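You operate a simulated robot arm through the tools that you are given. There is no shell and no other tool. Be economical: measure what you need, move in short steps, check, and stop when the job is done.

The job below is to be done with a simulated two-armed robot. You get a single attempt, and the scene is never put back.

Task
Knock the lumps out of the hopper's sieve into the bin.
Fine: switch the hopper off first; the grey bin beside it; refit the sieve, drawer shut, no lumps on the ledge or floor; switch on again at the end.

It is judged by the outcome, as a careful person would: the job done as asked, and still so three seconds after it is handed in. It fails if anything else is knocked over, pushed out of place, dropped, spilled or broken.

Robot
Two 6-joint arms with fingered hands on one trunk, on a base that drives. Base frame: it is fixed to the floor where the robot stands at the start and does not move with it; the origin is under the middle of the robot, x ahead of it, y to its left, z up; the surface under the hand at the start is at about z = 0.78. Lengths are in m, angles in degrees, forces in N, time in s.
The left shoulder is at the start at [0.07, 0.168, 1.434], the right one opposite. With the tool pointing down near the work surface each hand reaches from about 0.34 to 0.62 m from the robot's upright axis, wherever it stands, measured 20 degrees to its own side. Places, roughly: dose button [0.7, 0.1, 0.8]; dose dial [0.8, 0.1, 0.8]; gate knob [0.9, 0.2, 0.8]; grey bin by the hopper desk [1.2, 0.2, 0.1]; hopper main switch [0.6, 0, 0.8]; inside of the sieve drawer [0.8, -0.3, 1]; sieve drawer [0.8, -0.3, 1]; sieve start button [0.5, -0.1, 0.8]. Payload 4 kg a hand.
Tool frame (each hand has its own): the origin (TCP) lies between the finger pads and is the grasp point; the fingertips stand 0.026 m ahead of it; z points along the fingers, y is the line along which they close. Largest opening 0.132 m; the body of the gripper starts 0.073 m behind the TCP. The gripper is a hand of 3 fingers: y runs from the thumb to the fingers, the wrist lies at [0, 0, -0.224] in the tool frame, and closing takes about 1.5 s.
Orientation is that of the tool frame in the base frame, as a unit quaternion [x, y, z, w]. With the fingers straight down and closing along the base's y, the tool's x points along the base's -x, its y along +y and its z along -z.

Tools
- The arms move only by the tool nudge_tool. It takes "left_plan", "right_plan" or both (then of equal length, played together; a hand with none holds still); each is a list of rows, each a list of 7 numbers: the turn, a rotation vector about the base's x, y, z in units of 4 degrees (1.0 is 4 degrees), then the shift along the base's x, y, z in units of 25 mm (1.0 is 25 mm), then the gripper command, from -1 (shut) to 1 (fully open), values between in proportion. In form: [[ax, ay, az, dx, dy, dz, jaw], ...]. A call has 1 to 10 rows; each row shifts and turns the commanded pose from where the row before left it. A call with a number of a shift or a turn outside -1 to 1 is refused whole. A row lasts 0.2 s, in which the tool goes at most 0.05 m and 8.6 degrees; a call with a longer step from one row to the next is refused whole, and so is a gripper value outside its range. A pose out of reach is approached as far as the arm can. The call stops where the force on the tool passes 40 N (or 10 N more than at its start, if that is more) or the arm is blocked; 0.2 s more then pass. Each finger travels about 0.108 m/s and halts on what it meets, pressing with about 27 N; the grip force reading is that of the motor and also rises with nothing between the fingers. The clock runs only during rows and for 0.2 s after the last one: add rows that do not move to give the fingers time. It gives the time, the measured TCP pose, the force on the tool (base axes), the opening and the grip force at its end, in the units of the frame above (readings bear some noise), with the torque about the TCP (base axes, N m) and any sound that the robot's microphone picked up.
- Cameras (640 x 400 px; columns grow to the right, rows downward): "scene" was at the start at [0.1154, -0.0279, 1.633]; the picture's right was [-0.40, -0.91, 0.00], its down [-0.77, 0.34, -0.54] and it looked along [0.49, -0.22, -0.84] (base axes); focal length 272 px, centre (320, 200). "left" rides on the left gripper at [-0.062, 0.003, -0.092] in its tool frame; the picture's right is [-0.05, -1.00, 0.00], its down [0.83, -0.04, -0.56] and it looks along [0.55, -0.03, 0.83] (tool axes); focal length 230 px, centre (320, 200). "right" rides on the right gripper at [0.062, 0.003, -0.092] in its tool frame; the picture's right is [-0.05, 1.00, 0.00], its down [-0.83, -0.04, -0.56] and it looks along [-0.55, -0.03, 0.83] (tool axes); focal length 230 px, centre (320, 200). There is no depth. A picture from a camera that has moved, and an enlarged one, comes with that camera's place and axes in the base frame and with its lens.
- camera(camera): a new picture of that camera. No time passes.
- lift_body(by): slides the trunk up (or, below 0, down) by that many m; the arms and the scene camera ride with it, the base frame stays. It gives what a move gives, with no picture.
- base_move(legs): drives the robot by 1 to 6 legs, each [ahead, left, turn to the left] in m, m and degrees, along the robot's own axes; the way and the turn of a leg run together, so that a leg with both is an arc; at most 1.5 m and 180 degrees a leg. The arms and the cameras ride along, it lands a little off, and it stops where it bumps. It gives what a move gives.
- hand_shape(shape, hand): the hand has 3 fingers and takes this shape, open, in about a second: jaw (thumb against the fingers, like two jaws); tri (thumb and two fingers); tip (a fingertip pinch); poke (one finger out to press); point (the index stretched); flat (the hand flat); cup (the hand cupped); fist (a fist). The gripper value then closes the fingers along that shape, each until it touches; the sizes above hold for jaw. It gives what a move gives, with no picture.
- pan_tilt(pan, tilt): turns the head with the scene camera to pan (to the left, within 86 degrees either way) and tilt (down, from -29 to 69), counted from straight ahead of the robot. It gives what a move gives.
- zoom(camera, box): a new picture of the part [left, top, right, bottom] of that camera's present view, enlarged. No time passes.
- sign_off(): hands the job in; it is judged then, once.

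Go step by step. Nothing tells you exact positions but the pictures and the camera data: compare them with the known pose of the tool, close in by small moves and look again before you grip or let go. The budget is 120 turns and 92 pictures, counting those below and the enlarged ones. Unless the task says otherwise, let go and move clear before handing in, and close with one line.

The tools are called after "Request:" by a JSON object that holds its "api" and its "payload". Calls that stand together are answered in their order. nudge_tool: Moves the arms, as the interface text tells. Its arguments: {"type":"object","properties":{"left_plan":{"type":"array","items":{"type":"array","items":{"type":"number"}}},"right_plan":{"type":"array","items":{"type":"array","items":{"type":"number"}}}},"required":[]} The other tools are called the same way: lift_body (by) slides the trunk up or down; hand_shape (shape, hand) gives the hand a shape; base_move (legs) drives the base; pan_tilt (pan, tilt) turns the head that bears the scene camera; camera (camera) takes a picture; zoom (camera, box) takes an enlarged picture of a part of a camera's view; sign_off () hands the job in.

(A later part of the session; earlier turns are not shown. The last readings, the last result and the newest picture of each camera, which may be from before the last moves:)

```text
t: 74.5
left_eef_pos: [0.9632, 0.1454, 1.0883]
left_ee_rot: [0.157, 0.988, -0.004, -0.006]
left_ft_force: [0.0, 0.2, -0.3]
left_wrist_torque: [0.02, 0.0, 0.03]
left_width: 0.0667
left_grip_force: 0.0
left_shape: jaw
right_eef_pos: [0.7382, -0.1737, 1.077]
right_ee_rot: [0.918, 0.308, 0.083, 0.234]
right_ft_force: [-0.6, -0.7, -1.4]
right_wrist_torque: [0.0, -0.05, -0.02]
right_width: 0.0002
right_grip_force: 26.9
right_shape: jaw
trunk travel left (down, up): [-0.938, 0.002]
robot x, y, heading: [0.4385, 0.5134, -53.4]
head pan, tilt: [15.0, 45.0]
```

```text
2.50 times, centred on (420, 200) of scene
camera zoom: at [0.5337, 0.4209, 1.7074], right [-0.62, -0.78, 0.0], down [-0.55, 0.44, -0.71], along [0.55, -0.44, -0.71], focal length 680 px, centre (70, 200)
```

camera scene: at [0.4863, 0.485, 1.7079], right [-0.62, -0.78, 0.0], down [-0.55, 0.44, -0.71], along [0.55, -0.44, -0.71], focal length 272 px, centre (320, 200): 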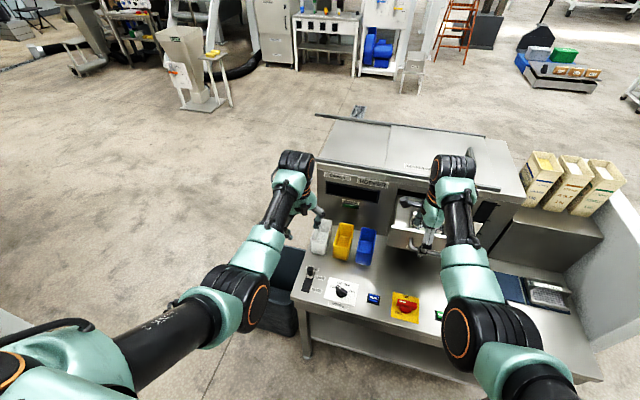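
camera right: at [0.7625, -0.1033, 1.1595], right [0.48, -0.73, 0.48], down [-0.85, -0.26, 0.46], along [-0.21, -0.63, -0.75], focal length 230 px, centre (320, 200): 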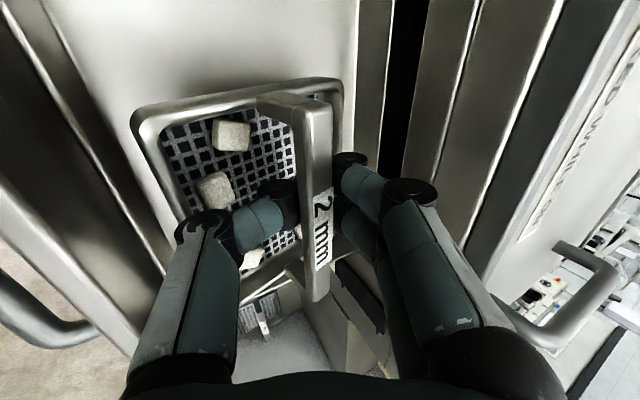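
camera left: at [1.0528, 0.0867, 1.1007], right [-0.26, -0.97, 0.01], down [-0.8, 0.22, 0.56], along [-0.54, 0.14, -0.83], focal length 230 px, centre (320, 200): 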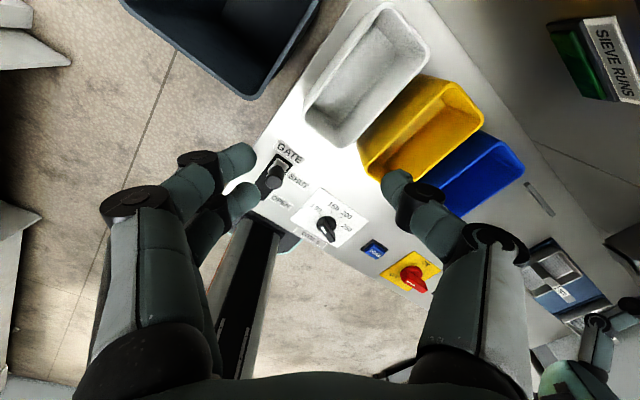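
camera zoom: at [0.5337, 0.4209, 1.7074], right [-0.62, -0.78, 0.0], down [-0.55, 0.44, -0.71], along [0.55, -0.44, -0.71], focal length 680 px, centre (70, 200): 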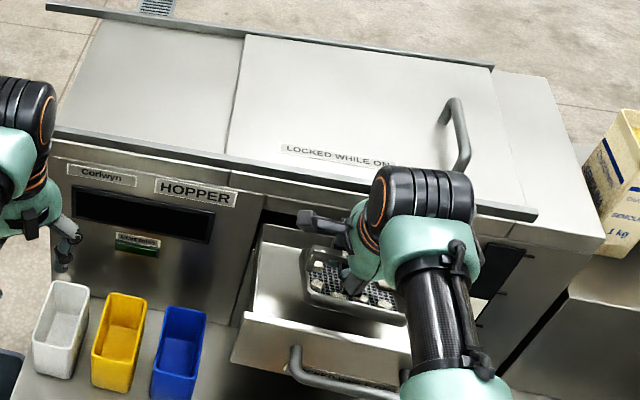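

The sieve came up level and firm in the grip. I'll raise it further, clear of the drawer front.

Request:
{"api": "nudge_tool", "payload": {"right_plan": [[0, 0, 0, 0, 0, 0.6, -1], [0, 0, 0, 0, 0, 0.6, -1], [0, 0, 0, 0, 0, 0.6, -1], [0, 0, 0, 0, 0, 0.6, -1], [0, 0, 0, 0, 0, 0.6, -1], [0, 0, 0, 0, 0, 0.6, -1], [0, 0, 0, 0, 0, 0, -1]]}}

Request:
{"api": "camera", "payload": {"camera": "right"}}

Request:
{"api": "zoom", "payload": {"camera": "scene", "box": [320, 120, 520, 280]}}

```text
t: 76.1
left_eef_pos: [0.9625, 0.1452, 1.0893]
left_ee_rot: [0.156, 0.988, -0.004, -0.005]
left_ft_force: [-0.7, -0.9, 0.2]
left_wrist_torque: [0.02, 0.01, -0.02]
left_width: 0.0669
left_grip_force: 0.1
left_shape: jaw
right_eef_pos: [0.7392, -0.1749, 1.1666]
right_ee_rot: [0.918, 0.308, 0.083, 0.235]
right_ft_force: [0.2, 0.5, -2.3]
right_wrist_torque: [0.01, -0.05, 0.0]
right_width: 0.0
right_grip_force: 27.3
right_shape: jaw
trunk travel left (down, up): [-0.938, 0.002]
robot x, y, heading: [0.4367, 0.515, -53.4]
head pan, tilt: [15.0, 45.0]
```

```text
37 pictures are left
camera right: at [0.7626, -0.104, 1.2494], right [0.48, -0.73, 0.48], down [-0.85, -0.26, 0.46], along [-0.21, -0.63, -0.75], focal length 230 px, centre (320, 200)
```

right: 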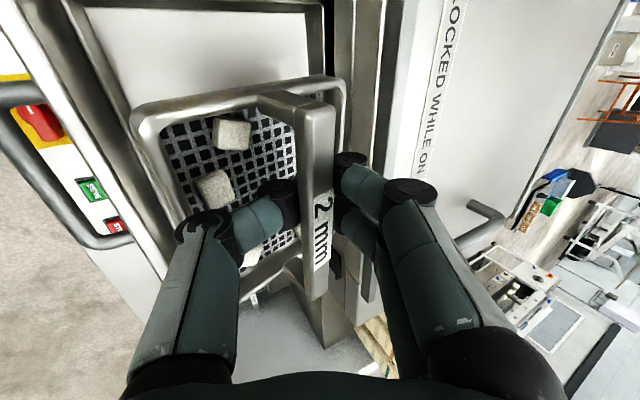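

```text
2.50 times, centred on (420, 200) of scene
camera zoom: at [0.5338, 0.4208, 1.7074], right [-0.62, -0.78, 0.0], down [-0.55, 0.44, -0.71], along [0.55, -0.44, -0.71], focal length 680 px, centre (70, 200)
```

zoom: 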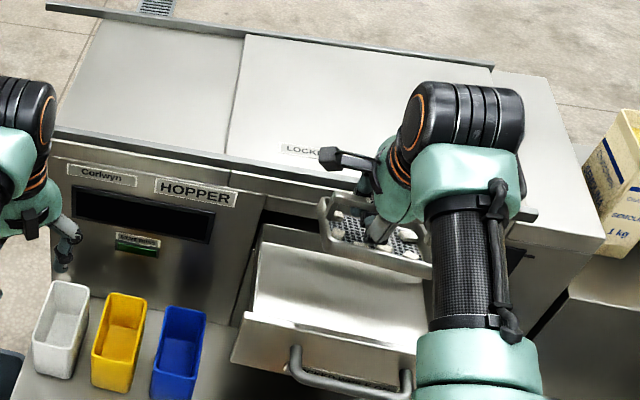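

The sieve is clear, with its lumps aboard. I'll back away gently and look left for the bin and free floor.

Request:
{"api": "base_move", "payload": {"legs": [[-0.2, 0, 0]]}}

Request:
{"api": "pan_tilt", "payload": {"pan": 50, "tilt": 45}}

Request:
{"api": "camera", "payload": {"camera": "scene"}}

Request:
{"api": "camera", "payload": {"camera": "left"}}

```text
t: 77.7
left_eef_pos: [0.8452, 0.3002, 1.0853]
left_ee_rot: [0.157, 0.988, -0.003, -0.007]
left_ft_force: [-0.1, -0.1, 0.2]
left_wrist_torque: [0.03, 0.02, -0.01]
left_width: 0.0665
left_grip_force: 0.0
left_shape: jaw
right_eef_pos: [0.6212, -0.0182, 1.1635]
right_ee_rot: [0.919, 0.306, 0.083, 0.234]
right_ft_force: [1.3, -1.5, -1.7]
right_wrist_torque: [-0.01, -0.02, 0.02]
right_width: 0.0001
right_grip_force: 27.6
right_shape: jaw
trunk travel left (down, up): [-0.938, 0.002]
robot x, y, heading: [0.3182, 0.6757, -53.6]
head pan, tilt: [15.0, 45.0]
```

```text
t: 78.7
left_eef_pos: [0.843, 0.3057, 1.0886]
left_ee_rot: [0.157, 0.988, -0.003, -0.005]
left_ft_force: [0.3, 0.0, 0.1]
left_wrist_torque: [0.0, -0.01, 0.0]
left_width: 0.0667
left_grip_force: 0.0
left_shape: jaw
right_eef_pos: [0.6182, -0.0145, 1.1674]
right_ee_rot: [0.919, 0.307, 0.083, 0.235]
right_ft_force: [-0.5, -0.4, -1.6]
right_wrist_torque: [0.0, -0.01, -0.01]
right_width: 0.0
right_grip_force: 26.6
right_shape: jaw
trunk travel left (down, up): [-0.938, 0.002]
robot x, y, heading: [0.3193, 0.6723, -53.6]
head pan, tilt: [50.0, 45.0]
```

```text
35 pictures are left
camera scene: at [0.4321, 0.6271, 1.7075], right [-0.06, -1.0, 0.0], down [-0.71, 0.04, -0.71], along [0.71, -0.04, -0.71], focal length 272 px, centre (320, 200)
```

scene: 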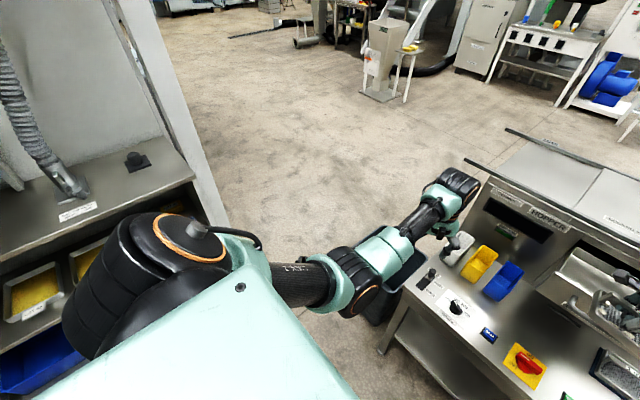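

```text
34 pictures are left
camera left: at [0.9032, 0.2885, 1.1812], right [-0.26, -0.97, 0.01], down [-0.8, 0.22, 0.56], along [-0.54, 0.14, -0.83], focal length 230 px, centre (320, 200)
```

left: 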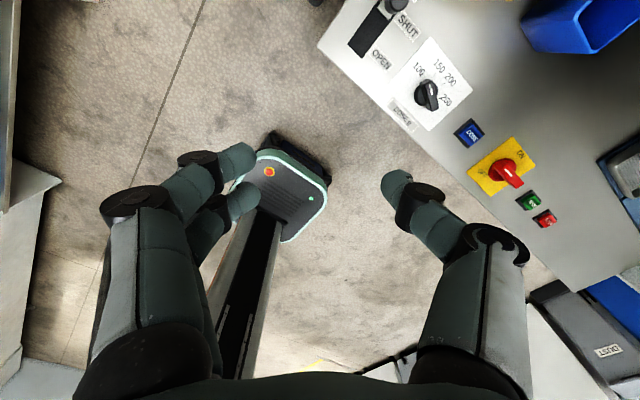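

There is roughly a metre of free floor to the left of the desk before the neighbouring bench. I'll slide left so the sieve comes in line with the bin.

Request:
{"api": "base_move", "payload": {"legs": [[0, 0.3, 0], [0, 0.3, 0]]}}

Request:
{"api": "pan_tilt", "payload": {"pan": 0, "tilt": 55}}

Request:
{"api": "camera", "payload": {"camera": "scene"}}

Request:
{"api": "camera", "payload": {"camera": "right"}}

```text
t: 82.4
left_eef_pos: [1.3279, 0.6659, 1.0892]
left_ee_rot: [0.154, 0.988, -0.003, -0.004]
left_ft_force: [0.0, 0.3, 0.0]
left_wrist_torque: [0.02, -0.02, -0.01]
left_width: 0.0664
left_grip_force: 0.1
left_shape: jaw
right_eef_pos: [1.1059, 0.3458, 1.1659]
right_ee_rot: [0.917, 0.31, 0.084, 0.235]
right_ft_force: [0.5, 0.3, -1.9]
right_wrist_torque: [0.0, -0.04, 0.02]
right_width: 0.0003
right_grip_force: 26.2
right_shape: jaw
trunk travel left (down, up): [-0.938, 0.002]
robot x, y, heading: [0.8017, 1.0312, -53.2]
head pan, tilt: [50.0, 45.0]
```

```text
t: 83.6
left_eef_pos: [1.3292, 0.6677, 1.0878]
left_ee_rot: [0.155, 0.988, -0.004, -0.005]
left_ft_force: [0.0, -0.4, -0.3]
left_wrist_torque: [-0.02, 0.01, -0.01]
left_width: 0.0666
left_grip_force: 0.0
left_shape: jaw
right_eef_pos: [1.1069, 0.3473, 1.1658]
right_ee_rot: [0.917, 0.311, 0.083, 0.235]
right_ft_force: [-0.5, 0.4, -2.1]
right_wrist_torque: [0.01, -0.02, 0.0]
right_width: 0.0002
right_grip_force: 27.2
right_shape: jaw
trunk travel left (down, up): [-0.938, 0.002]
robot x, y, heading: [0.8018, 1.036, -53.2]
head pan, tilt: [0.0, 55.0]
```

```text
33 pictures are left
camera scene: at [0.8783, 0.9338, 1.694], right [-0.8, -0.6, 0.0], down [-0.49, 0.66, -0.57], along [0.34, -0.46, -0.82], focal length 272 px, centre (320, 200)
```

scene: 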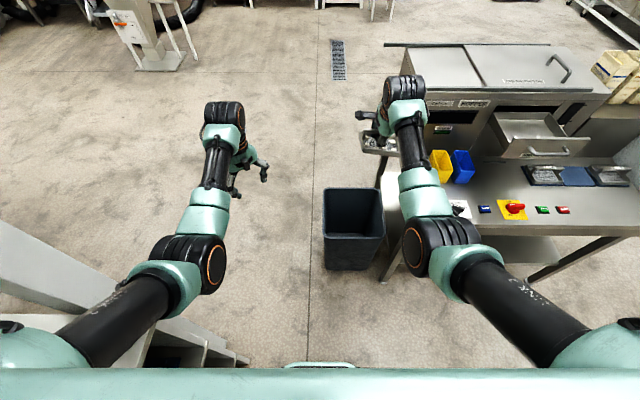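

```text
32 pictures are left
camera right: at [1.1299, 0.4172, 1.2489], right [0.49, -0.73, 0.48], down [-0.85, -0.26, 0.46], along [-0.21, -0.63, -0.75], focal length 230 px, centre (320, 200)
```

right: 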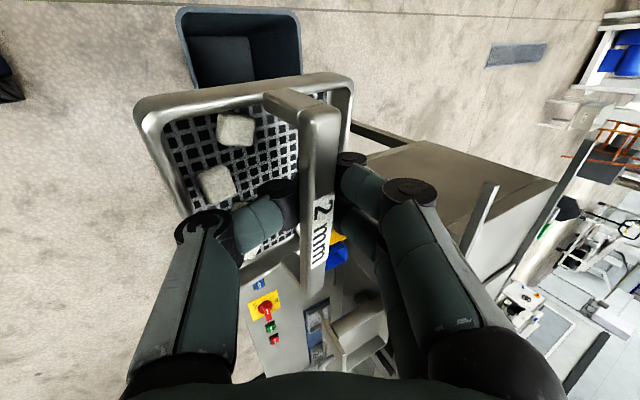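

The bin's rim spans about L 0.95–1.25 and D 0.40–0.70 in desk axes, at z ≈ 0.5, and the sieve lines up with it sideways. I'll drive forward over it and lower the trunk for a short drop.

Request:
{"api": "base_move", "payload": {"legs": [[0.19, 0, 0]]}}

Request:
{"api": "lift_body", "payload": {"by": -0.42}}

Request:
{"api": "camera", "payload": {"camera": "scene"}}

Request:
{"api": "camera", "payload": {"camera": "right"}}

```text
t: 85.1
left_eef_pos: [1.4411, 0.5251, 1.0899]
left_ee_rot: [0.153, 0.988, -0.005, -0.003]
left_ft_force: [-0.9, 0.2, -0.3]
left_wrist_torque: [-0.01, -0.05, -0.02]
left_width: 0.0665
left_grip_force: 0.0
left_shape: jaw
right_eef_pos: [1.2187, 0.2024, 1.1686]
right_ee_rot: [0.916, 0.312, 0.084, 0.237]
right_ft_force: [-0.5, 0.4, -0.9]
right_wrist_torque: [-0.06, -0.04, -0.01]
right_width: 0.0
right_grip_force: 27.1
right_shape: jaw
trunk travel left (down, up): [-0.938, 0.002]
robot x, y, heading: [0.9152, 0.8844, -53.1]
head pan, tilt: [0.0, 55.0]
```

```text
refused: -0.42 is not a number from -0.4 to 0.4
```

```text
31 pictures are left
camera scene: at [0.9871, 0.7908, 1.6945], right [-0.8, -0.6, 0.0], down [-0.49, 0.65, -0.58], along [0.35, -0.46, -0.82], focal length 272 px, centre (320, 200)
```

scene: 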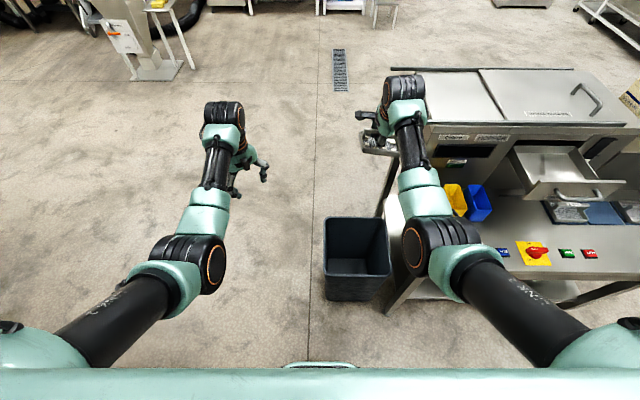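

```text
30 pictures are left
camera right: at [1.2416, 0.2738, 1.2515], right [0.49, -0.72, 0.49], down [-0.85, -0.27, 0.46], along [-0.2, -0.64, -0.74], focal length 230 px, centre (320, 200)
```

right: 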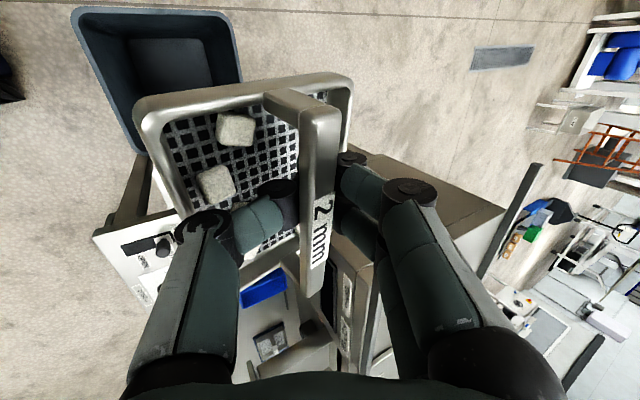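

The sieve is over the bin's middle. I'll lower the trunk by 0.4 m.

Request:
{"api": "lift_body", "payload": {"by": -0.2}}

Request:
{"api": "lift_body", "payload": {"by": -0.2}}

Request:
{"api": "camera", "payload": {"camera": "scene"}}

```text
t: 87.3
left_eef_pos: [1.4421, 0.5213, 0.8878]
left_ee_rot: [0.153, 0.988, -0.003, -0.005]
left_ft_force: [0.2, -0.5, -0.3]
left_wrist_torque: [0.0, -0.03, -0.01]
left_width: 0.0666
left_grip_force: 0.1
left_shape: jaw
right_eef_pos: [1.2207, 0.1996, 0.9665]
right_ee_rot: [0.917, 0.312, 0.084, 0.235]
right_ft_force: [0.3, -0.8, -2.3]
right_wrist_torque: [-0.01, -0.02, -0.02]
right_width: 0.0004
right_grip_force: 26.9
right_shape: jaw
trunk travel left (down, up): [-0.738, 0.202]
robot x, y, heading: [0.916, 0.8828, -53.2]
head pan, tilt: [0.0, 55.0]
```

```text
t: 89.4
left_eef_pos: [1.4418, 0.5215, 0.688]
left_ee_rot: [0.153, 0.988, -0.004, -0.005]
left_ft_force: [0.4, -0.3, -0.7]
left_wrist_torque: [0.02, 0.02, 0.04]
left_width: 0.0664
left_grip_force: 0.1
left_shape: jaw
right_eef_pos: [1.22, 0.201, 0.7662]
right_ee_rot: [0.917, 0.312, 0.083, 0.235]
right_ft_force: [0.3, 0.6, -1.1]
right_wrist_torque: [0.0, -0.02, -0.01]
right_width: 0.0
right_grip_force: 27.0
right_shape: jaw
trunk travel left (down, up): [-0.538, 0.402]
robot x, y, heading: [0.9129, 0.886, -53.1]
head pan, tilt: [0.0, 55.0]
```

```text
29 pictures are left
camera scene: at [0.9903, 0.7864, 1.2941], right [-0.8, -0.6, 0.0], down [-0.49, 0.65, -0.57], along [0.35, -0.46, -0.82], focal length 272 px, centre (320, 200)
```

scene: 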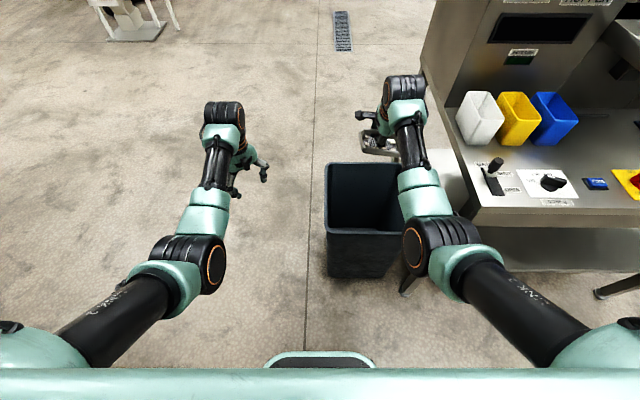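

The bin mouth is right below. Now I tilt the sieve by pitching the hand up.

Request:
{"api": "nudge_tool", "payload": {"right_plan": [[-0.8, -0.6, 0, 0, 0, 0, -1], [-0.8, -0.6, 0, 0, 0, 0, -1], [-0.8, -0.6, 0, 0, 0, 0, -1], [-0.8, -0.6, 0, 0, 0, 0, -1], [-0.8, -0.6, 0, 0, 0, 0, -1], [-0.8, -0.6, 0, 0, 0, 0, -1], [-0.8, -0.6, 0, 0, 0, 0, -1], [-0.8, -0.6, 0, 0, 0, 0, -1], [-0.8, -0.6, 0, 0, 0, 0, -1], [-0.8, -0.6, 0, 0, 0, 0, -1]]}}

Request:
{"api": "camera", "payload": {"camera": "right"}}

```text
t: 91.6
left_eef_pos: [1.4407, 0.5222, 0.6884]
left_ee_rot: [0.153, 0.988, -0.004, -0.006]
left_ft_force: [-0.2, 0.0, 0.6]
left_wrist_torque: [0.01, 0.03, 0.01]
left_width: 0.0664
left_grip_force: 0.0
left_shape: jaw
right_eef_pos: [1.2202, 0.2007, 0.7671]
right_ee_rot: [0.78, 0.268, 0.183, 0.536]
right_ft_force: [0.5, 0.5, -1.1]
right_wrist_torque: [0.02, 0.01, 0.01]
right_width: 0.0
right_grip_force: 27.2
right_shape: jaw
trunk travel left (down, up): [-0.538, 0.402]
robot x, y, heading: [0.9186, 0.8815, -53.0]
head pan, tilt: [0.0, 55.0]
```

```text
28 pictures are left
camera right: at [1.2176, 0.306, 0.8023], right [0.18, -0.31, 0.93], down [-0.98, -0.09, 0.16], along [0.03, -0.95, -0.32], focal length 230 px, centre (320, 200)
```

right: 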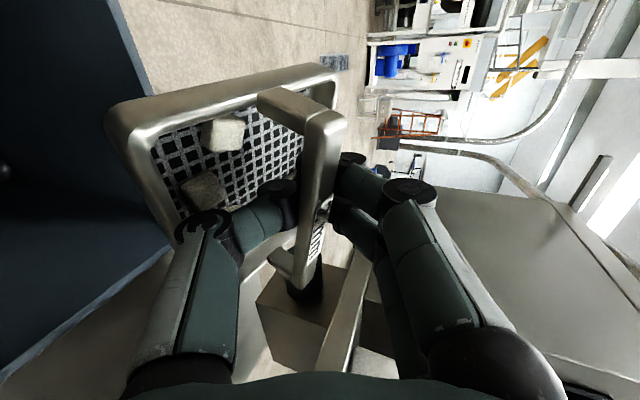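

Request:
{"api": "nudge_tool", "payload": {"right_plan": [[-0.8, -0.6, 0, 0, 0, 0, -1], [-0.8, -0.6, 0, 0, 0, 0, -1], [-0.8, -0.6, 0, 0, 0, 0, -1], [-0.8, -0.6, 0, 0, 0, 0, -1], [-0.8, -0.6, 0, 0, 0, 0, -1], [-0.8, -0.6, 0, 0, 0, 0, -1], [-0.8, -0.6, 0, 0, 0, 0, -1], [-0.8, -0.6, 0, 0, 0, 0, -1], [-0.8, -0.6, 0, 0, 0, 0, -1], [-0.8, -0.6, 0, 0, 0, 0, -1]]}}

Request:
{"api": "camera", "payload": {"camera": "right"}}

```text
t: 93.8
left_eef_pos: [1.443, 0.5216, 0.6875]
left_ee_rot: [0.153, 0.988, -0.003, -0.005]
left_ft_force: [0.8, -0.7, 0.5]
left_wrist_torque: [0.0, 0.0, 0.02]
left_width: 0.0668
left_grip_force: 0.1
left_shape: jaw
right_eef_pos: [1.2245, 0.2023, 0.7662]
right_ee_rot: [0.578, 0.211, 0.256, 0.746]
right_ft_force: [-0.1, -0.4, -1.3]
right_wrist_torque: [0.06, 0.01, -0.01]
right_width: 0.0
right_grip_force: 27.2
right_shape: jaw
right hand out of reach, approached as far as the arm can: row 5, 6
trunk travel left (down, up): [-0.538, 0.402]
robot x, y, heading: [0.9145, 0.8842, -53.2]
head pan, tilt: [0.0, 55.0]
```

```text
27 pictures are left
camera right: at [1.2156, 0.3111, 0.7456], right [-0.18, 0.17, 0.97], down [-0.98, -0.11, -0.16], along [0.08, -0.98, 0.19], focal length 230 px, centre (320, 200)
```

right: 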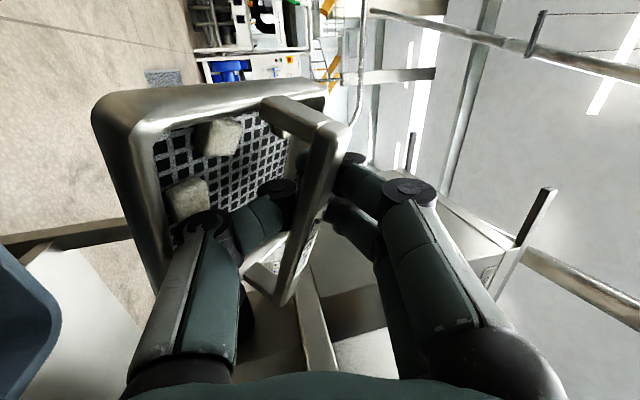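

The lumps cling. I'll look from the head camera at how steep the sieve is.

Request:
{"api": "zoom", "payload": {"camera": "scene", "box": [300, 60, 460, 200]}}

```text
2.86 times, centred on (380, 130) of scene
camera zoom: at [0.9906, 0.786, 1.294], right [-0.8, -0.6, 0.0], down [-0.49, 0.65, -0.57], along [0.34, -0.46, -0.82], focal length 778 px, centre (149, 400)
```

zoom: 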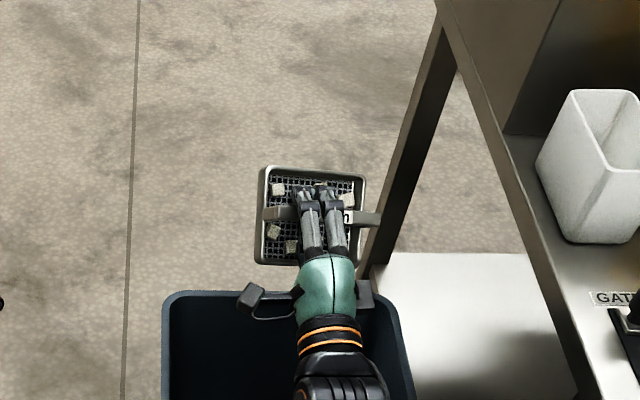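

The sieve is steep but not past vertical. I'll pitch further up while raising a little, to turn it face-down.

Request:
{"api": "nudge_tool", "payload": {"right_plan": [[-0.8, -0.6, 0, 0, 0, 0.4, -1], [-0.8, -0.6, 0, 0, 0, 0.4, -1], [-0.8, -0.6, 0, 0, 0, 0.4, -1], [-0.8, -0.6, 0, 0, 0, 0.4, -1], [-0.8, -0.6, 0, 0, 0, 0.4, -1], [-0.8, -0.6, 0, 0, 0, 0.4, -1], [-0.8, -0.6, 0, 0, 0, 0.4, -1], [-0.8, -0.6, 0, 0, 0, 0.4, -1], [-0.8, -0.6, 0, 0, 0, 0, -1], [-0.8, -0.6, 0, 0, 0, 0, -1]]}}

Request:
{"api": "camera", "payload": {"camera": "right"}}

Request:
{"api": "zoom", "payload": {"camera": "scene", "box": [300, 60, 460, 200]}}

```text
t: 96.0
left_eef_pos: [1.441, 0.5222, 0.6893]
left_ee_rot: [0.153, 0.988, -0.004, -0.005]
left_ft_force: [-0.8, -0.3, 0.1]
left_wrist_torque: [0.0, 0.02, 0.0]
left_width: 0.0667
left_grip_force: 0.1
left_shape: jaw
right_eef_pos: [1.1922, 0.2308, 0.8658]
right_ee_rot: [0.286, 0.115, 0.301, 0.902]
right_ft_force: [0.4, -0.2, -2.0]
right_wrist_torque: [0.04, 0.06, -0.02]
right_width: 0.0
right_grip_force: 26.6
right_shape: jaw
right hand out of reach, approached as far as the arm can: row 7, 8, 9, 10
trunk travel left (down, up): [-0.538, 0.402]
robot x, y, heading: [0.9145, 0.8897, -52.9]
head pan, tilt: [0.0, 55.0]
```

```text
25 pictures are left
camera right: at [1.2049, 0.3104, 0.791], right [-0.52, 0.62, 0.59], down [-0.85, -0.29, -0.45], along [-0.11, -0.73, 0.68], focal length 230 px, centre (320, 200)
```

right: 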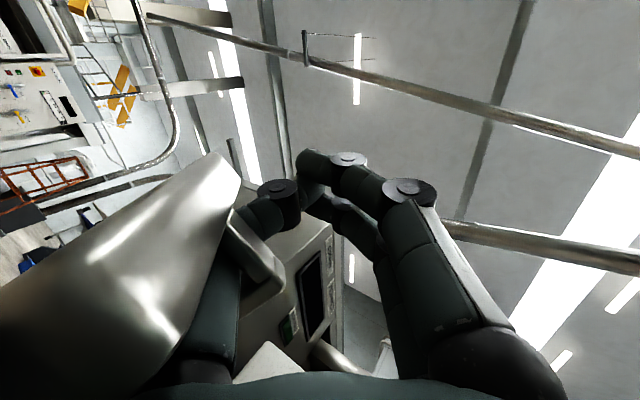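

```text
2.86 times, centred on (380, 130) of scene
camera zoom: at [0.9903, 0.7864, 1.294], right [-0.8, -0.6, 0.0], down [-0.49, 0.65, -0.57], along [0.35, -0.46, -0.82], focal length 778 px, centre (149, 400)
```

zoom: 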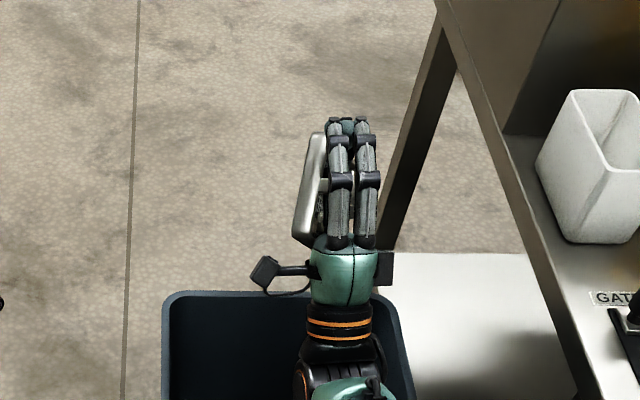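

The sieve has slid down the closed fingers and now hangs edge-on from its strap. I'll check the bin and sieve for lumps.

Request:
{"api": "zoom", "payload": {"camera": "scene", "box": [310, 100, 430, 280]}}

Request:
{"api": "zoom", "payload": {"camera": "scene", "box": [355, 85, 415, 135]}}

```text
2.22 times, centred on (370, 190) of scene
camera zoom: at [0.9903, 0.7864, 1.294], right [-0.8, -0.6, 0.0], down [-0.49, 0.65, -0.57], along [0.35, -0.46, -0.82], focal length 605 px, centre (209, 222)
```

zoom: 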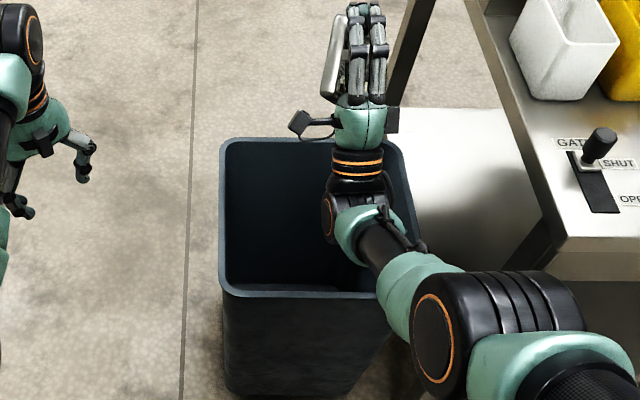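

```text
8.00 times, centred on (385, 110) of scene
camera zoom: at [0.9903, 0.7864, 1.294], right [-0.8, -0.6, 0.0], down [-0.49, 0.65, -0.57], along [0.35, -0.46, -0.82], focal length 2177 px, centre (-200, 920)
```

zoom: 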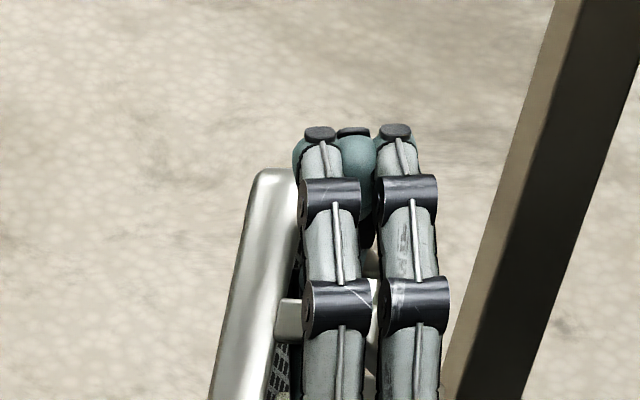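

The sieve now lies under the thumb side of the hand with its face toward the hand. If I roll the hand about its own axis, the sieve will end face-down on top of the hand, so first I shift slightly so all of it is well inside the bin outline.

Request:
{"api": "base_move", "payload": {"legs": [[0.05, 0.03, 0]]}}

Request:
{"api": "nudge_tool", "payload": {"right_plan": [[-0.353, 0.47, -0.809, 0, 0, 0, -1], [-0.353, 0.47, -0.809, 0, 0, 0, -1], [-0.353, 0.47, -0.809, 0, 0, 0, -1], [-0.353, 0.47, -0.809, 0, 0, 0, -1], [-0.353, 0.47, -0.809, 0, 0, 0, -1], [-0.353, 0.47, -0.809, 0, 0, 0, -1], [-0.353, 0.47, -0.809, 0, 0, 0, -1], [-0.353, 0.47, -0.809, 0, 0, 0, -1], [-0.353, 0.47, -0.809, 0, 0, 0, -1], [-0.353, 0.47, -0.809, 0, 0, 0, -1]]}}

Request:
{"api": "zoom", "payload": {"camera": "scene", "box": [310, 60, 450, 200]}}

```text
t: 97.0
left_eef_pos: [1.4966, 0.4986, 0.6878]
left_ee_rot: [0.153, 0.988, -0.003, -0.006]
left_ft_force: [-0.9, 0.0, -0.1]
left_wrist_torque: [0.03, 0.0, 0.02]
left_width: 0.0668
left_grip_force: 0.1
left_shape: jaw
right_eef_pos: [1.2465, 0.2065, 0.8657]
right_ee_rot: [0.286, 0.114, 0.301, 0.903]
right_ft_force: [1.0, 0.1, -0.8]
right_wrist_torque: [0.05, 0.02, 0.0]
right_width: 0.0001
right_grip_force: 26.9
right_shape: jaw
trunk travel left (down, up): [-0.538, 0.402]
robot x, y, heading: [0.9699, 0.861, -53.1]
head pan, tilt: [0.0, 55.0]
```

```text
t: 99.2
left_eef_pos: [1.4953, 0.5003, 0.6882]
left_ee_rot: [0.153, 0.988, -0.004, -0.005]
left_ft_force: [-0.6, 0.6, 0.2]
left_wrist_torque: [-0.03, 0.03, 0.03]
left_width: 0.0667
left_grip_force: 0.0
left_shape: jaw
right_eef_pos: [1.2459, 0.2081, 0.865]
right_ee_rot: [0.24, 0.211, -0.027, 0.947]
right_ft_force: [-0.4, -0.4, -1.2]
right_wrist_torque: [0.08, -0.03, 0.0]
right_width: 0.0
right_grip_force: 27.2
right_shape: jaw
trunk travel left (down, up): [-0.538, 0.402]
robot x, y, heading: [0.97, 0.8644, -52.8]
head pan, tilt: [0.0, 55.0]
```

```text
2.86 times, centred on (380, 130) of scene
camera zoom: at [1.0438, 0.7648, 1.294], right [-0.8, -0.6, 0.0], down [-0.49, 0.65, -0.57], along [0.34, -0.46, -0.82], focal length 778 px, centre (149, 400)
```

zoom: 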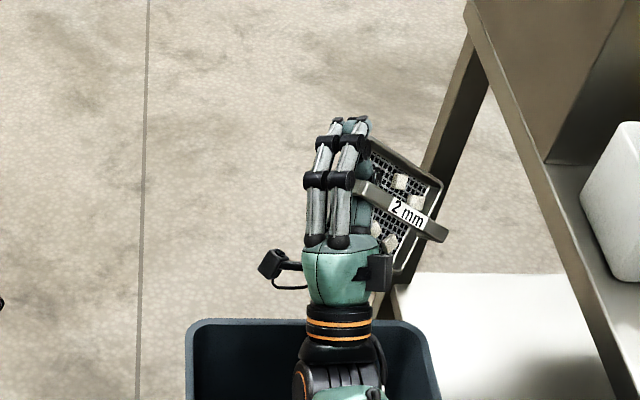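

Six lumps remain, and the sieve follows the roll. I'll keep rolling.

Request:
{"api": "nudge_tool", "payload": {"right_plan": [[-0.353, 0.47, -0.809, 0, 0, 0, -1], [-0.353, 0.47, -0.809, 0, 0, 0, -1], [-0.353, 0.47, -0.809, 0, 0, 0, -1], [-0.353, 0.47, -0.809, 0, 0, 0, -1], [-0.353, 0.47, -0.809, 0, 0, 0, -1], [-0.353, 0.47, -0.809, 0, 0, 0, -1], [-0.353, 0.47, -0.809, 0, 0, 0, -1], [-0.353, 0.47, -0.809, 0, 0, 0, -1], [-0.353, 0.47, -0.809, 0, 0, 0, -1], [-0.353, 0.47, -0.809, 0, 0, 0, -1]]}}

Request:
{"api": "nudge_tool", "payload": {"right_plan": [[-0.353, 0.47, -0.809, 0, 0, 0, -1], [-0.353, 0.47, -0.809, 0, 0, 0, -1], [-0.353, 0.47, -0.809, 0, 0, 0, -1], [-0.353, 0.47, -0.809, 0, 0, 0, -1], [-0.353, 0.47, -0.809, 0, 0, 0, -1], [-0.353, 0.47, -0.809, 0, 0, 0, -1], [-0.353, 0.47, -0.809, 0, 0, 0, -1], [-0.353, 0.47, -0.809, 0, 0, 0, -1]]}}

Request:
{"api": "zoom", "payload": {"camera": "scene", "box": [310, 60, 450, 200]}}

```text
t: 101.4
left_eef_pos: [1.4949, 0.5, 0.6878]
left_ee_rot: [0.153, 0.988, -0.004, -0.006]
left_ft_force: [-0.1, 0.0, -0.7]
left_wrist_torque: [0.0, 0.02, -0.03]
left_width: 0.0664
left_grip_force: 0.0
left_shape: jaw
right_eef_pos: [1.2458, 0.2079, 0.866]
right_ee_rot: [0.166, 0.28, -0.351, 0.878]
right_ft_force: [0.3, 0.0, -2.0]
right_wrist_torque: [0.06, -0.13, 0.0]
right_width: 0.0001
right_grip_force: 27.2
right_shape: jaw
trunk travel left (down, up): [-0.538, 0.402]
robot x, y, heading: [0.9679, 0.8632, -52.9]
head pan, tilt: [0.0, 55.0]
```

```text
t: 103.2
left_eef_pos: [1.4947, 0.5007, 0.6883]
left_ee_rot: [0.153, 0.988, -0.004, -0.005]
left_ft_force: [0.1, 0.6, 0.8]
left_wrist_torque: [-0.01, -0.03, 0.01]
left_width: 0.0666
left_grip_force: 0.0
left_shape: jaw
right_eef_pos: [1.2458, 0.2078, 0.8671]
right_ee_rot: [0.09, 0.312, -0.582, 0.745]
right_ft_force: [-0.2, -0.7, -1.8]
right_wrist_torque: [-0.02, -0.15, -0.03]
right_width: 0.0001
right_grip_force: 26.9
right_shape: jaw
trunk travel left (down, up): [-0.538, 0.402]
robot x, y, heading: [0.967, 0.8644, -53.0]
head pan, tilt: [0.0, 55.0]
```

```text
2.86 times, centred on (380, 130) of scene
camera zoom: at [1.0437, 0.7648, 1.294], right [-0.8, -0.6, 0.0], down [-0.49, 0.65, -0.57], along [0.35, -0.46, -0.82], focal length 778 px, centre (149, 400)
```

zoom: 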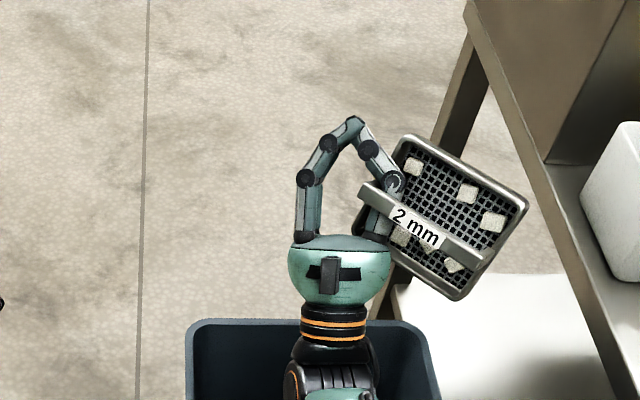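

The sieve just hangs from the loose hook, so this grip can't turn it over. I'll undo the roll and the pitch, and then take it back to the drawer for a proper pinch on the strap.

Request:
{"api": "nudge_tool", "payload": {"right_plan": [[0.353, -0.47, 0.809, 0, 0, 0, -1], [0.353, -0.47, 0.809, 0, 0, 0, -1], [0.353, -0.47, 0.809, 0, 0, 0, -1], [0.353, -0.47, 0.809, 0, 0, 0, -1], [0.353, -0.47, 0.809, 0, 0, 0, -1], [0.353, -0.47, 0.809, 0, 0, 0, -1], [0.353, -0.47, 0.809, 0, 0, 0, -1], [0.353, -0.47, 0.809, 0, 0, 0, -1], [0.353, -0.47, 0.809, 0, 0, 0, -1], [0.353, -0.47, 0.809, 0, 0, 0, -1]]}}

Request:
{"api": "nudge_tool", "payload": {"right_plan": [[0.353, -0.47, 0.809, 0, 0, 0, -1], [0.353, -0.47, 0.809, 0, 0, 0, -1], [0.353, -0.47, 0.809, 0, 0, 0, -1], [0.353, -0.47, 0.809, 0, 0, 0, -1], [0.353, -0.47, 0.809, 0, 0, 0, -1], [0.353, -0.47, 0.809, 0, 0, 0, -1], [0.353, -0.47, 0.809, 0, 0, 0, -1], [0.353, -0.47, 0.809, 0, 0, 0, -1], [0.353, -0.47, 0.809, 0, 0, 0, -1], [0.353, -0.47, 0.809, 0, 0, 0, -1]]}}

Request:
{"api": "nudge_tool", "payload": {"right_plan": [[0.353, -0.47, 0.809, 0, 0, 0, -1], [0.353, -0.47, 0.809, 0, 0, 0, -1], [0.353, -0.47, 0.809, 0, 0, 0, -1], [0.353, -0.47, 0.809, 0, 0, 0, -1], [0.353, -0.47, 0.809, 0, 0, 0, -1], [0.353, -0.47, 0.809, 0, 0, 0, -1], [0.353, -0.47, 0.809, 0, 0, 0, -1], [0.353, -0.47, 0.809, 0, 0, 0, -1]]}}

Request:
{"api": "nudge_tool", "payload": {"right_plan": [[0.8, 0.6, 0, 0, 0, 0, -1], [0.8, 0.6, 0, 0, 0, 0, -1], [0.8, 0.6, 0, 0, 0, 0, -1], [0.8, 0.6, 0, 0, 0, 0, -1], [0.8, 0.6, 0, 0, 0, 0, -1], [0.8, 0.6, 0, 0, 0, 0, -1], [0.8, 0.6, 0, 0, 0, 0, -1], [0.8, 0.6, 0, 0, 0, 0, -1], [0.8, 0.6, 0, 0, 0, 0, -1], [0.8, 0.6, 0, 0, 0, 0, -1]]}}

Request:
{"api": "nudge_tool", "payload": {"right_plan": [[0.8, 0.6, 0, 0, 0, 0, -1], [0.8, 0.6, 0, 0, 0, 0, -1], [0.8, 0.6, 0, 0, 0, 0, -1], [0.8, 0.6, 0, 0, 0, 0, -1], [0.8, 0.6, 0, 0, 0, 0, -1], [0.8, 0.6, 0, 0, 0, 0, -1], [0.8, 0.6, 0, 0, 0, 0, -1], [0.8, 0.6, 0, 0, 0, 0, -1], [0.8, 0.6, 0, 0, 0, 0, -1], [0.8, 0.6, 0, 0, 0, 0, -1]]}}

Request:
{"api": "camera", "payload": {"camera": "right"}}

```text
t: 105.4
left_eef_pos: [1.4961, 0.499, 0.6872]
left_ee_rot: [0.152, 0.988, -0.003, -0.005]
left_ft_force: [-0.7, -0.4, -0.4]
left_wrist_torque: [-0.03, 0.0, -0.02]
left_width: 0.0666
left_grip_force: 0.0
left_shape: jaw
right_eef_pos: [1.2459, 0.2075, 0.8657]
right_ee_rot: [0.182, 0.269, -0.288, 0.901]
right_ft_force: [-0.2, -0.5, -2.6]
right_wrist_torque: [0.09, -0.04, 0.01]
right_width: 0.0
right_grip_force: 27.4
right_shape: jaw
trunk travel left (down, up): [-0.538, 0.402]
robot x, y, heading: [0.9667, 0.861, -53.1]
head pan, tilt: [0.0, 55.0]
```

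```text
t: 107.6
left_eef_pos: [1.4943, 0.4991, 0.6876]
left_ee_rot: [0.152, 0.988, -0.004, -0.005]
left_ft_force: [-0.1, 0.1, 0.6]
left_wrist_torque: [0.0, 0.01, 0.01]
left_width: 0.0664
left_grip_force: 0.0
left_shape: jaw
right_eef_pos: [1.2458, 0.2065, 0.866]
right_ee_rot: [0.252, 0.193, 0.041, 0.947]
right_ft_force: [-1.0, 0.3, -1.5]
right_wrist_torque: [0.06, -0.03, -0.03]
right_width: 0.0001
right_grip_force: 27.5
right_shape: jaw
trunk travel left (down, up): [-0.538, 0.402]
robot x, y, heading: [0.9683, 0.8583, -53.0]
head pan, tilt: [0.0, 55.0]
```

```text
t: 109.4
left_eef_pos: [1.4956, 0.4995, 0.6878]
left_ee_rot: [0.153, 0.988, -0.004, -0.005]
left_ft_force: [0.3, 0.7, 0.7]
left_wrist_torque: [-0.03, 0.02, 0.0]
left_width: 0.0664
left_grip_force: 0.2
left_shape: jaw
right_eef_pos: [1.2446, 0.2074, 0.8665]
right_ee_rot: [0.286, 0.115, 0.303, 0.902]
right_ft_force: [-0.2, -0.5, -1.4]
right_wrist_torque: [0.04, 0.01, 0.01]
right_width: 0.0
right_grip_force: 26.8
right_shape: jaw
trunk travel left (down, up): [-0.538, 0.402]
robot x, y, heading: [0.9687, 0.8657, -53.3]
head pan, tilt: [0.0, 55.0]
```

```text
t: 111.6
left_eef_pos: [1.4941, 0.5002, 0.6884]
left_ee_rot: [0.153, 0.988, -0.004, -0.005]
left_ft_force: [-0.3, 0.0, -0.3]
left_wrist_torque: [-0.01, 0.01, 0.03]
left_width: 0.0668
left_grip_force: 0.0
left_shape: jaw
right_eef_pos: [1.2456, 0.2081, 0.8643]
right_ee_rot: [0.578, 0.211, 0.255, 0.746]
right_ft_force: [-0.2, -0.2, -2.2]
right_wrist_torque: [-0.07, -0.07, 0.02]
right_width: 0.0
right_grip_force: 27.1
right_shape: jaw
trunk travel left (down, up): [-0.538, 0.402]
robot x, y, heading: [0.9692, 0.8594, -53.2]
head pan, tilt: [0.0, 55.0]
```

```text
t: 113.8
left_eef_pos: [1.4959, 0.4996, 0.6872]
left_ee_rot: [0.154, 0.988, -0.004, -0.004]
left_ft_force: [0.1, -0.3, 0.5]
left_wrist_torque: [0.0, 0.02, -0.01]
left_width: 0.0665
left_grip_force: 0.1
left_shape: jaw
right_eef_pos: [1.2378, 0.1993, 0.865]
right_ee_rot: [0.789, 0.267, 0.169, 0.526]
right_ft_force: [-0.7, -0.2, -0.4]
right_wrist_torque: [-0.1, -0.05, 0.02]
right_width: 0.0
right_grip_force: 27.4
right_shape: jaw
right hand out of reach, approached as far as the arm can: row 1, 2
trunk travel left (down, up): [-0.538, 0.402]
robot x, y, heading: [0.9666, 0.8612, -52.9]
head pan, tilt: [0.0, 55.0]
```

```text
19 pictures are left
camera right: at [1.2372, 0.3039, 0.9034], right [0.2, -0.33, 0.92], down [-0.98, -0.07, 0.19], along [0.01, -0.94, -0.34], focal length 230 px, centre (320, 200)
```

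right: 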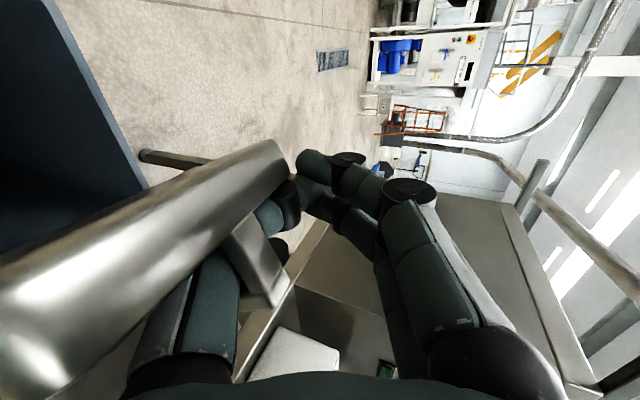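

I'll pitch the hand fully down so the strap slides back to the fingertips.

Request:
{"api": "nudge_tool", "payload": {"right_plan": [[0.8, 0.6, 0, 0, 0, 0, -1], [0.8, 0.6, 0, 0, 0, 0, -1], [0.8, 0.6, 0, 0, 0, 0, -1], [0.8, 0.6, 0, 0, 0, 0, -1], [0.8, 0.6, 0, 0, 0, 0, -1], [0.8, 0.6, 0, 0, 0, 0, -1], [0.8, 0.6, 0, 0, 0, 0, -1], [0.8, 0.6, 0, 0, 0, 0, -1], [0.8, 0.6, 0, 0, 0, 0, -1], [0.8, 0.6, 0, 0, 0, 0, -1]]}}

Request:
{"api": "nudge_tool", "payload": {"right_plan": [[0.8, 0.6, 0, 0, 0, 0, -1], [0.8, 0.6, 0, 0, 0, 0, -1], [0.8, 0.6, 0, 0, 0, 0, -1], [0.8, 0.6, 0, 0, 0, 0, -1], [0.8, 0.6, 0, 0, 0, 0, -1], [0.8, 0.6, 0, 0, 0, 0, -1], [0.8, 0.6, 0, 0, 0, 0, -1]]}}

Request:
{"api": "camera", "payload": {"camera": "right"}}

```text
t: 116.0
left_eef_pos: [1.496, 0.4998, 0.6882]
left_ee_rot: [0.153, 0.988, -0.003, -0.005]
left_ft_force: [-0.4, 0.0, 0.0]
left_wrist_torque: [-0.01, 0.01, 0.01]
left_width: 0.0666
left_grip_force: 0.1
left_shape: jaw
right_eef_pos: [1.239, 0.2024, 0.8642]
right_ee_rot: [0.921, 0.311, 0.072, 0.222]
right_ft_force: [-0.7, 0.6, -0.6]
right_wrist_torque: [-0.1, -0.05, -0.03]
right_width: 0.0002
right_grip_force: 27.6
right_shape: jaw
trunk travel left (down, up): [-0.538, 0.402]
robot x, y, heading: [0.9691, 0.8657, -53.0]
head pan, tilt: [0.0, 55.0]
```

```text
t: 117.6
left_eef_pos: [1.4944, 0.4984, 0.6886]
left_ee_rot: [0.153, 0.988, -0.004, -0.005]
left_ft_force: [0.2, 0.3, 0.2]
left_wrist_torque: [0.03, -0.01, 0.0]
left_width: 0.0667
left_grip_force: 0.1
left_shape: jaw
right_eef_pos: [1.2396, 0.2041, 0.8651]
right_ee_rot: [0.947, 0.321, -0.002, -0.008]
right_ft_force: [-0.8, -0.1, -1.8]
right_wrist_torque: [-0.11, -0.13, 0.03]
right_width: 0.0
right_grip_force: 27.5
right_shape: jaw
trunk travel left (down, up): [-0.538, 0.402]
robot x, y, heading: [0.9697, 0.8625, -52.9]
head pan, tilt: [0.0, 55.0]
```

```text
18 pictures are left
camera right: at [1.2921, 0.2363, 0.9565], right [0.56, -0.83, -0.02], down [-0.68, -0.48, 0.56], along [-0.47, -0.3, -0.83], focal length 230 px, centre (320, 200)
```

right: 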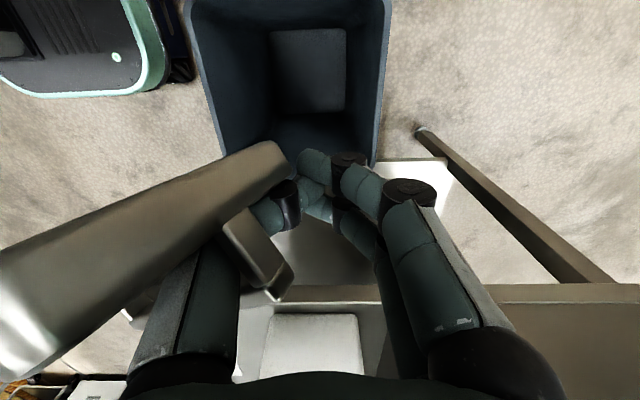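

The sieve is wedged against the thumb with its face toward the fingers. If I turn the hand half round about the vertical and then pitch up, the sieve will lie face-down on top of the hand without swinging.

Request:
{"api": "nudge_tool", "payload": {"right_plan": [[0, 0, 1, 0, 0, 0, -1], [0, 0, 1, 0, 0, 0, -1], [0, 0, 1, 0, 0, 0, -1], [0, 0, 1, 0, 0, 0, -1], [0, 0, 1, 0, 0, 0, -1], [0, 0, 1, 0, 0, 0, -1], [0, 0, 1, 0, 0, 0, -1], [0, 0, 1, 0, 0, 0, -1], [0, 0, 1, 0, 0, 0, -1], [0, 0, 1, 0, 0, 0, -1]]}}

Request:
{"api": "nudge_tool", "payload": {"right_plan": [[0, 0, 1, 0, 0, 0, -1], [0, 0, 1, 0, 0, 0, -1], [0, 0, 1, 0, 0, 0, -1], [0, 0, 1, 0, 0, 0, -1], [0, 0, 1, 0, 0, 0, -1], [0, 0, 1, 0, 0, 0, -1], [0, 0, 1, 0, 0, 0, -1], [0, 0, 1, 0, 0, 0, -1], [0, 0, 1, 0, 0, 0, -1], [0, 0, 1, 0, 0, 0, -1]]}}

Request:
{"api": "nudge_tool", "payload": {"right_plan": [[0, 0, 1, 0, 0, 0, -1], [0, 0, 1, 0, 0, 0, -1], [0, 0, 1, 0, 0, 0, -1], [0, 0, 1, 0, 0, 0, -1], [0, 0, 1, 0, 0, 0, -1], [0, 0, 1, 0, 0, 0, -1], [0, 0, 1, 0, 0, 0, -1], [0, 0, 1, 0, 0, 0, -1], [0, 0, 1, 0, 0, 0, -1], [0, 0, 1, 0, 0, 0, -1]]}}

Request:
{"api": "nudge_tool", "payload": {"right_plan": [[0, 0, 1, 0, 0, 0, -1], [0, 0, 1, 0, 0, 0, -1], [0, 0, 1, 0, 0, 0, -1], [0, 0, 1, 0, 0, 0, -1], [0, 0, 1, 0, 0, 0, -1], [0, 0, 1, 0, 0, 0, -1], [0, 0, 1, 0, 0, 0, -1], [0, 0, 1, 0, 0, 0, -1], [0, 0, 1, 0, 0, 0, -1], [0, 0, 1, 0, 0, 0, -1]]}}

Request:
{"api": "zoom", "payload": {"camera": "scene", "box": [300, 60, 460, 200]}}

```text
t: 119.8
left_eef_pos: [1.4949, 0.4987, 0.6888]
left_ee_rot: [0.153, 0.988, -0.004, -0.005]
left_ft_force: [0.1, 0.2, 0.2]
left_wrist_torque: [0.01, -0.01, -0.05]
left_width: 0.0669
left_grip_force: 0.1
left_shape: jaw
right_eef_pos: [1.2402, 0.2018, 0.8651]
right_ee_rot: [0.78, 0.625, -0.005, -0.007]
right_ft_force: [0.3, -0.2, -1.4]
right_wrist_torque: [0.0, -0.11, -0.01]
right_width: 0.0
right_grip_force: 27.0
right_shape: jaw
trunk travel left (down, up): [-0.538, 0.402]
robot x, y, heading: [0.9698, 0.8652, -53.2]
head pan, tilt: [0.0, 55.0]
```

```text
t: 122.0
left_eef_pos: [1.495, 0.4998, 0.6875]
left_ee_rot: [0.153, 0.988, -0.003, -0.005]
left_ft_force: [1.1, 0.4, 0.1]
left_wrist_torque: [-0.01, 0.04, -0.01]
left_width: 0.0665
left_grip_force: 0.0
left_shape: jaw
right_eef_pos: [1.2402, 0.2025, 0.8652]
right_ee_rot: [0.519, 0.855, -0.006, -0.004]
right_ft_force: [-0.5, -0.3, -2.3]
right_wrist_torque: [0.09, -0.07, 0.02]
right_width: 0.0001
right_grip_force: 26.9
right_shape: jaw
trunk travel left (down, up): [-0.538, 0.402]
robot x, y, heading: [0.9695, 0.8585, -53.1]
head pan, tilt: [0.0, 55.0]
```

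```text
t: 124.2
left_eef_pos: [1.4949, 0.4988, 0.6896]
left_ee_rot: [0.153, 0.988, -0.004, -0.005]
left_ft_force: [-0.3, 0.5, -0.2]
left_wrist_torque: [0.01, 0.0, 0.01]
left_width: 0.0663
left_grip_force: 0.0
left_shape: jaw
right_eef_pos: [1.2399, 0.2023, 0.866]
right_ee_rot: [0.195, 0.981, -0.007, -0.001]
right_ft_force: [0.4, -0.4, -1.6]
right_wrist_torque: [0.15, -0.04, 0.04]
right_width: 0.0
right_grip_force: 26.6
right_shape: jaw
trunk travel left (down, up): [-0.538, 0.402]
robot x, y, heading: [0.9691, 0.8619, -52.8]
head pan, tilt: [0.0, 55.0]
```

```text
t: 126.4
left_eef_pos: [1.4952, 0.4986, 0.6879]
left_ee_rot: [0.153, 0.988, -0.004, -0.006]
left_ft_force: [0.3, -0.1, -0.1]
left_wrist_torque: [-0.01, 0.04, 0.03]
left_width: 0.0666
left_grip_force: 0.1
left_shape: jaw
right_eef_pos: [1.2395, 0.2025, 0.8658]
right_ee_rot: [-0.152, 0.988, -0.007, 0.001]
right_ft_force: [0.7, -0.6, -1.4]
right_wrist_torque: [0.09, 0.06, -0.01]
right_width: 0.0
right_grip_force: 26.7
right_shape: jaw
trunk travel left (down, up): [-0.538, 0.402]
robot x, y, heading: [0.9714, 0.862, -53.1]
head pan, tilt: [0.0, 55.0]
```

```text
2.86 times, centred on (380, 130) of scene
camera zoom: at [1.0438, 0.7647, 1.294], right [-0.8, -0.6, 0.0], down [-0.49, 0.65, -0.57], along [0.34, -0.46, -0.82], focal length 778 px, centre (149, 400)
```

zoom: 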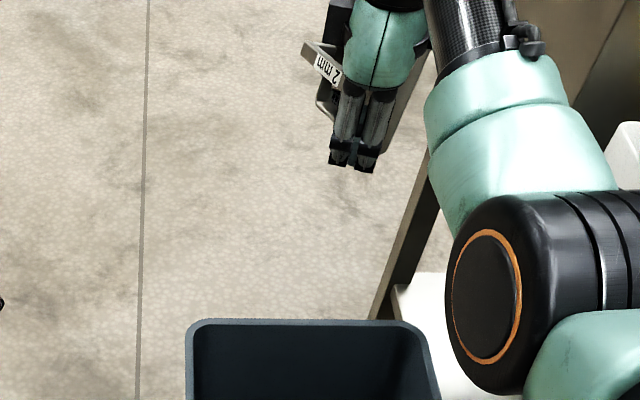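

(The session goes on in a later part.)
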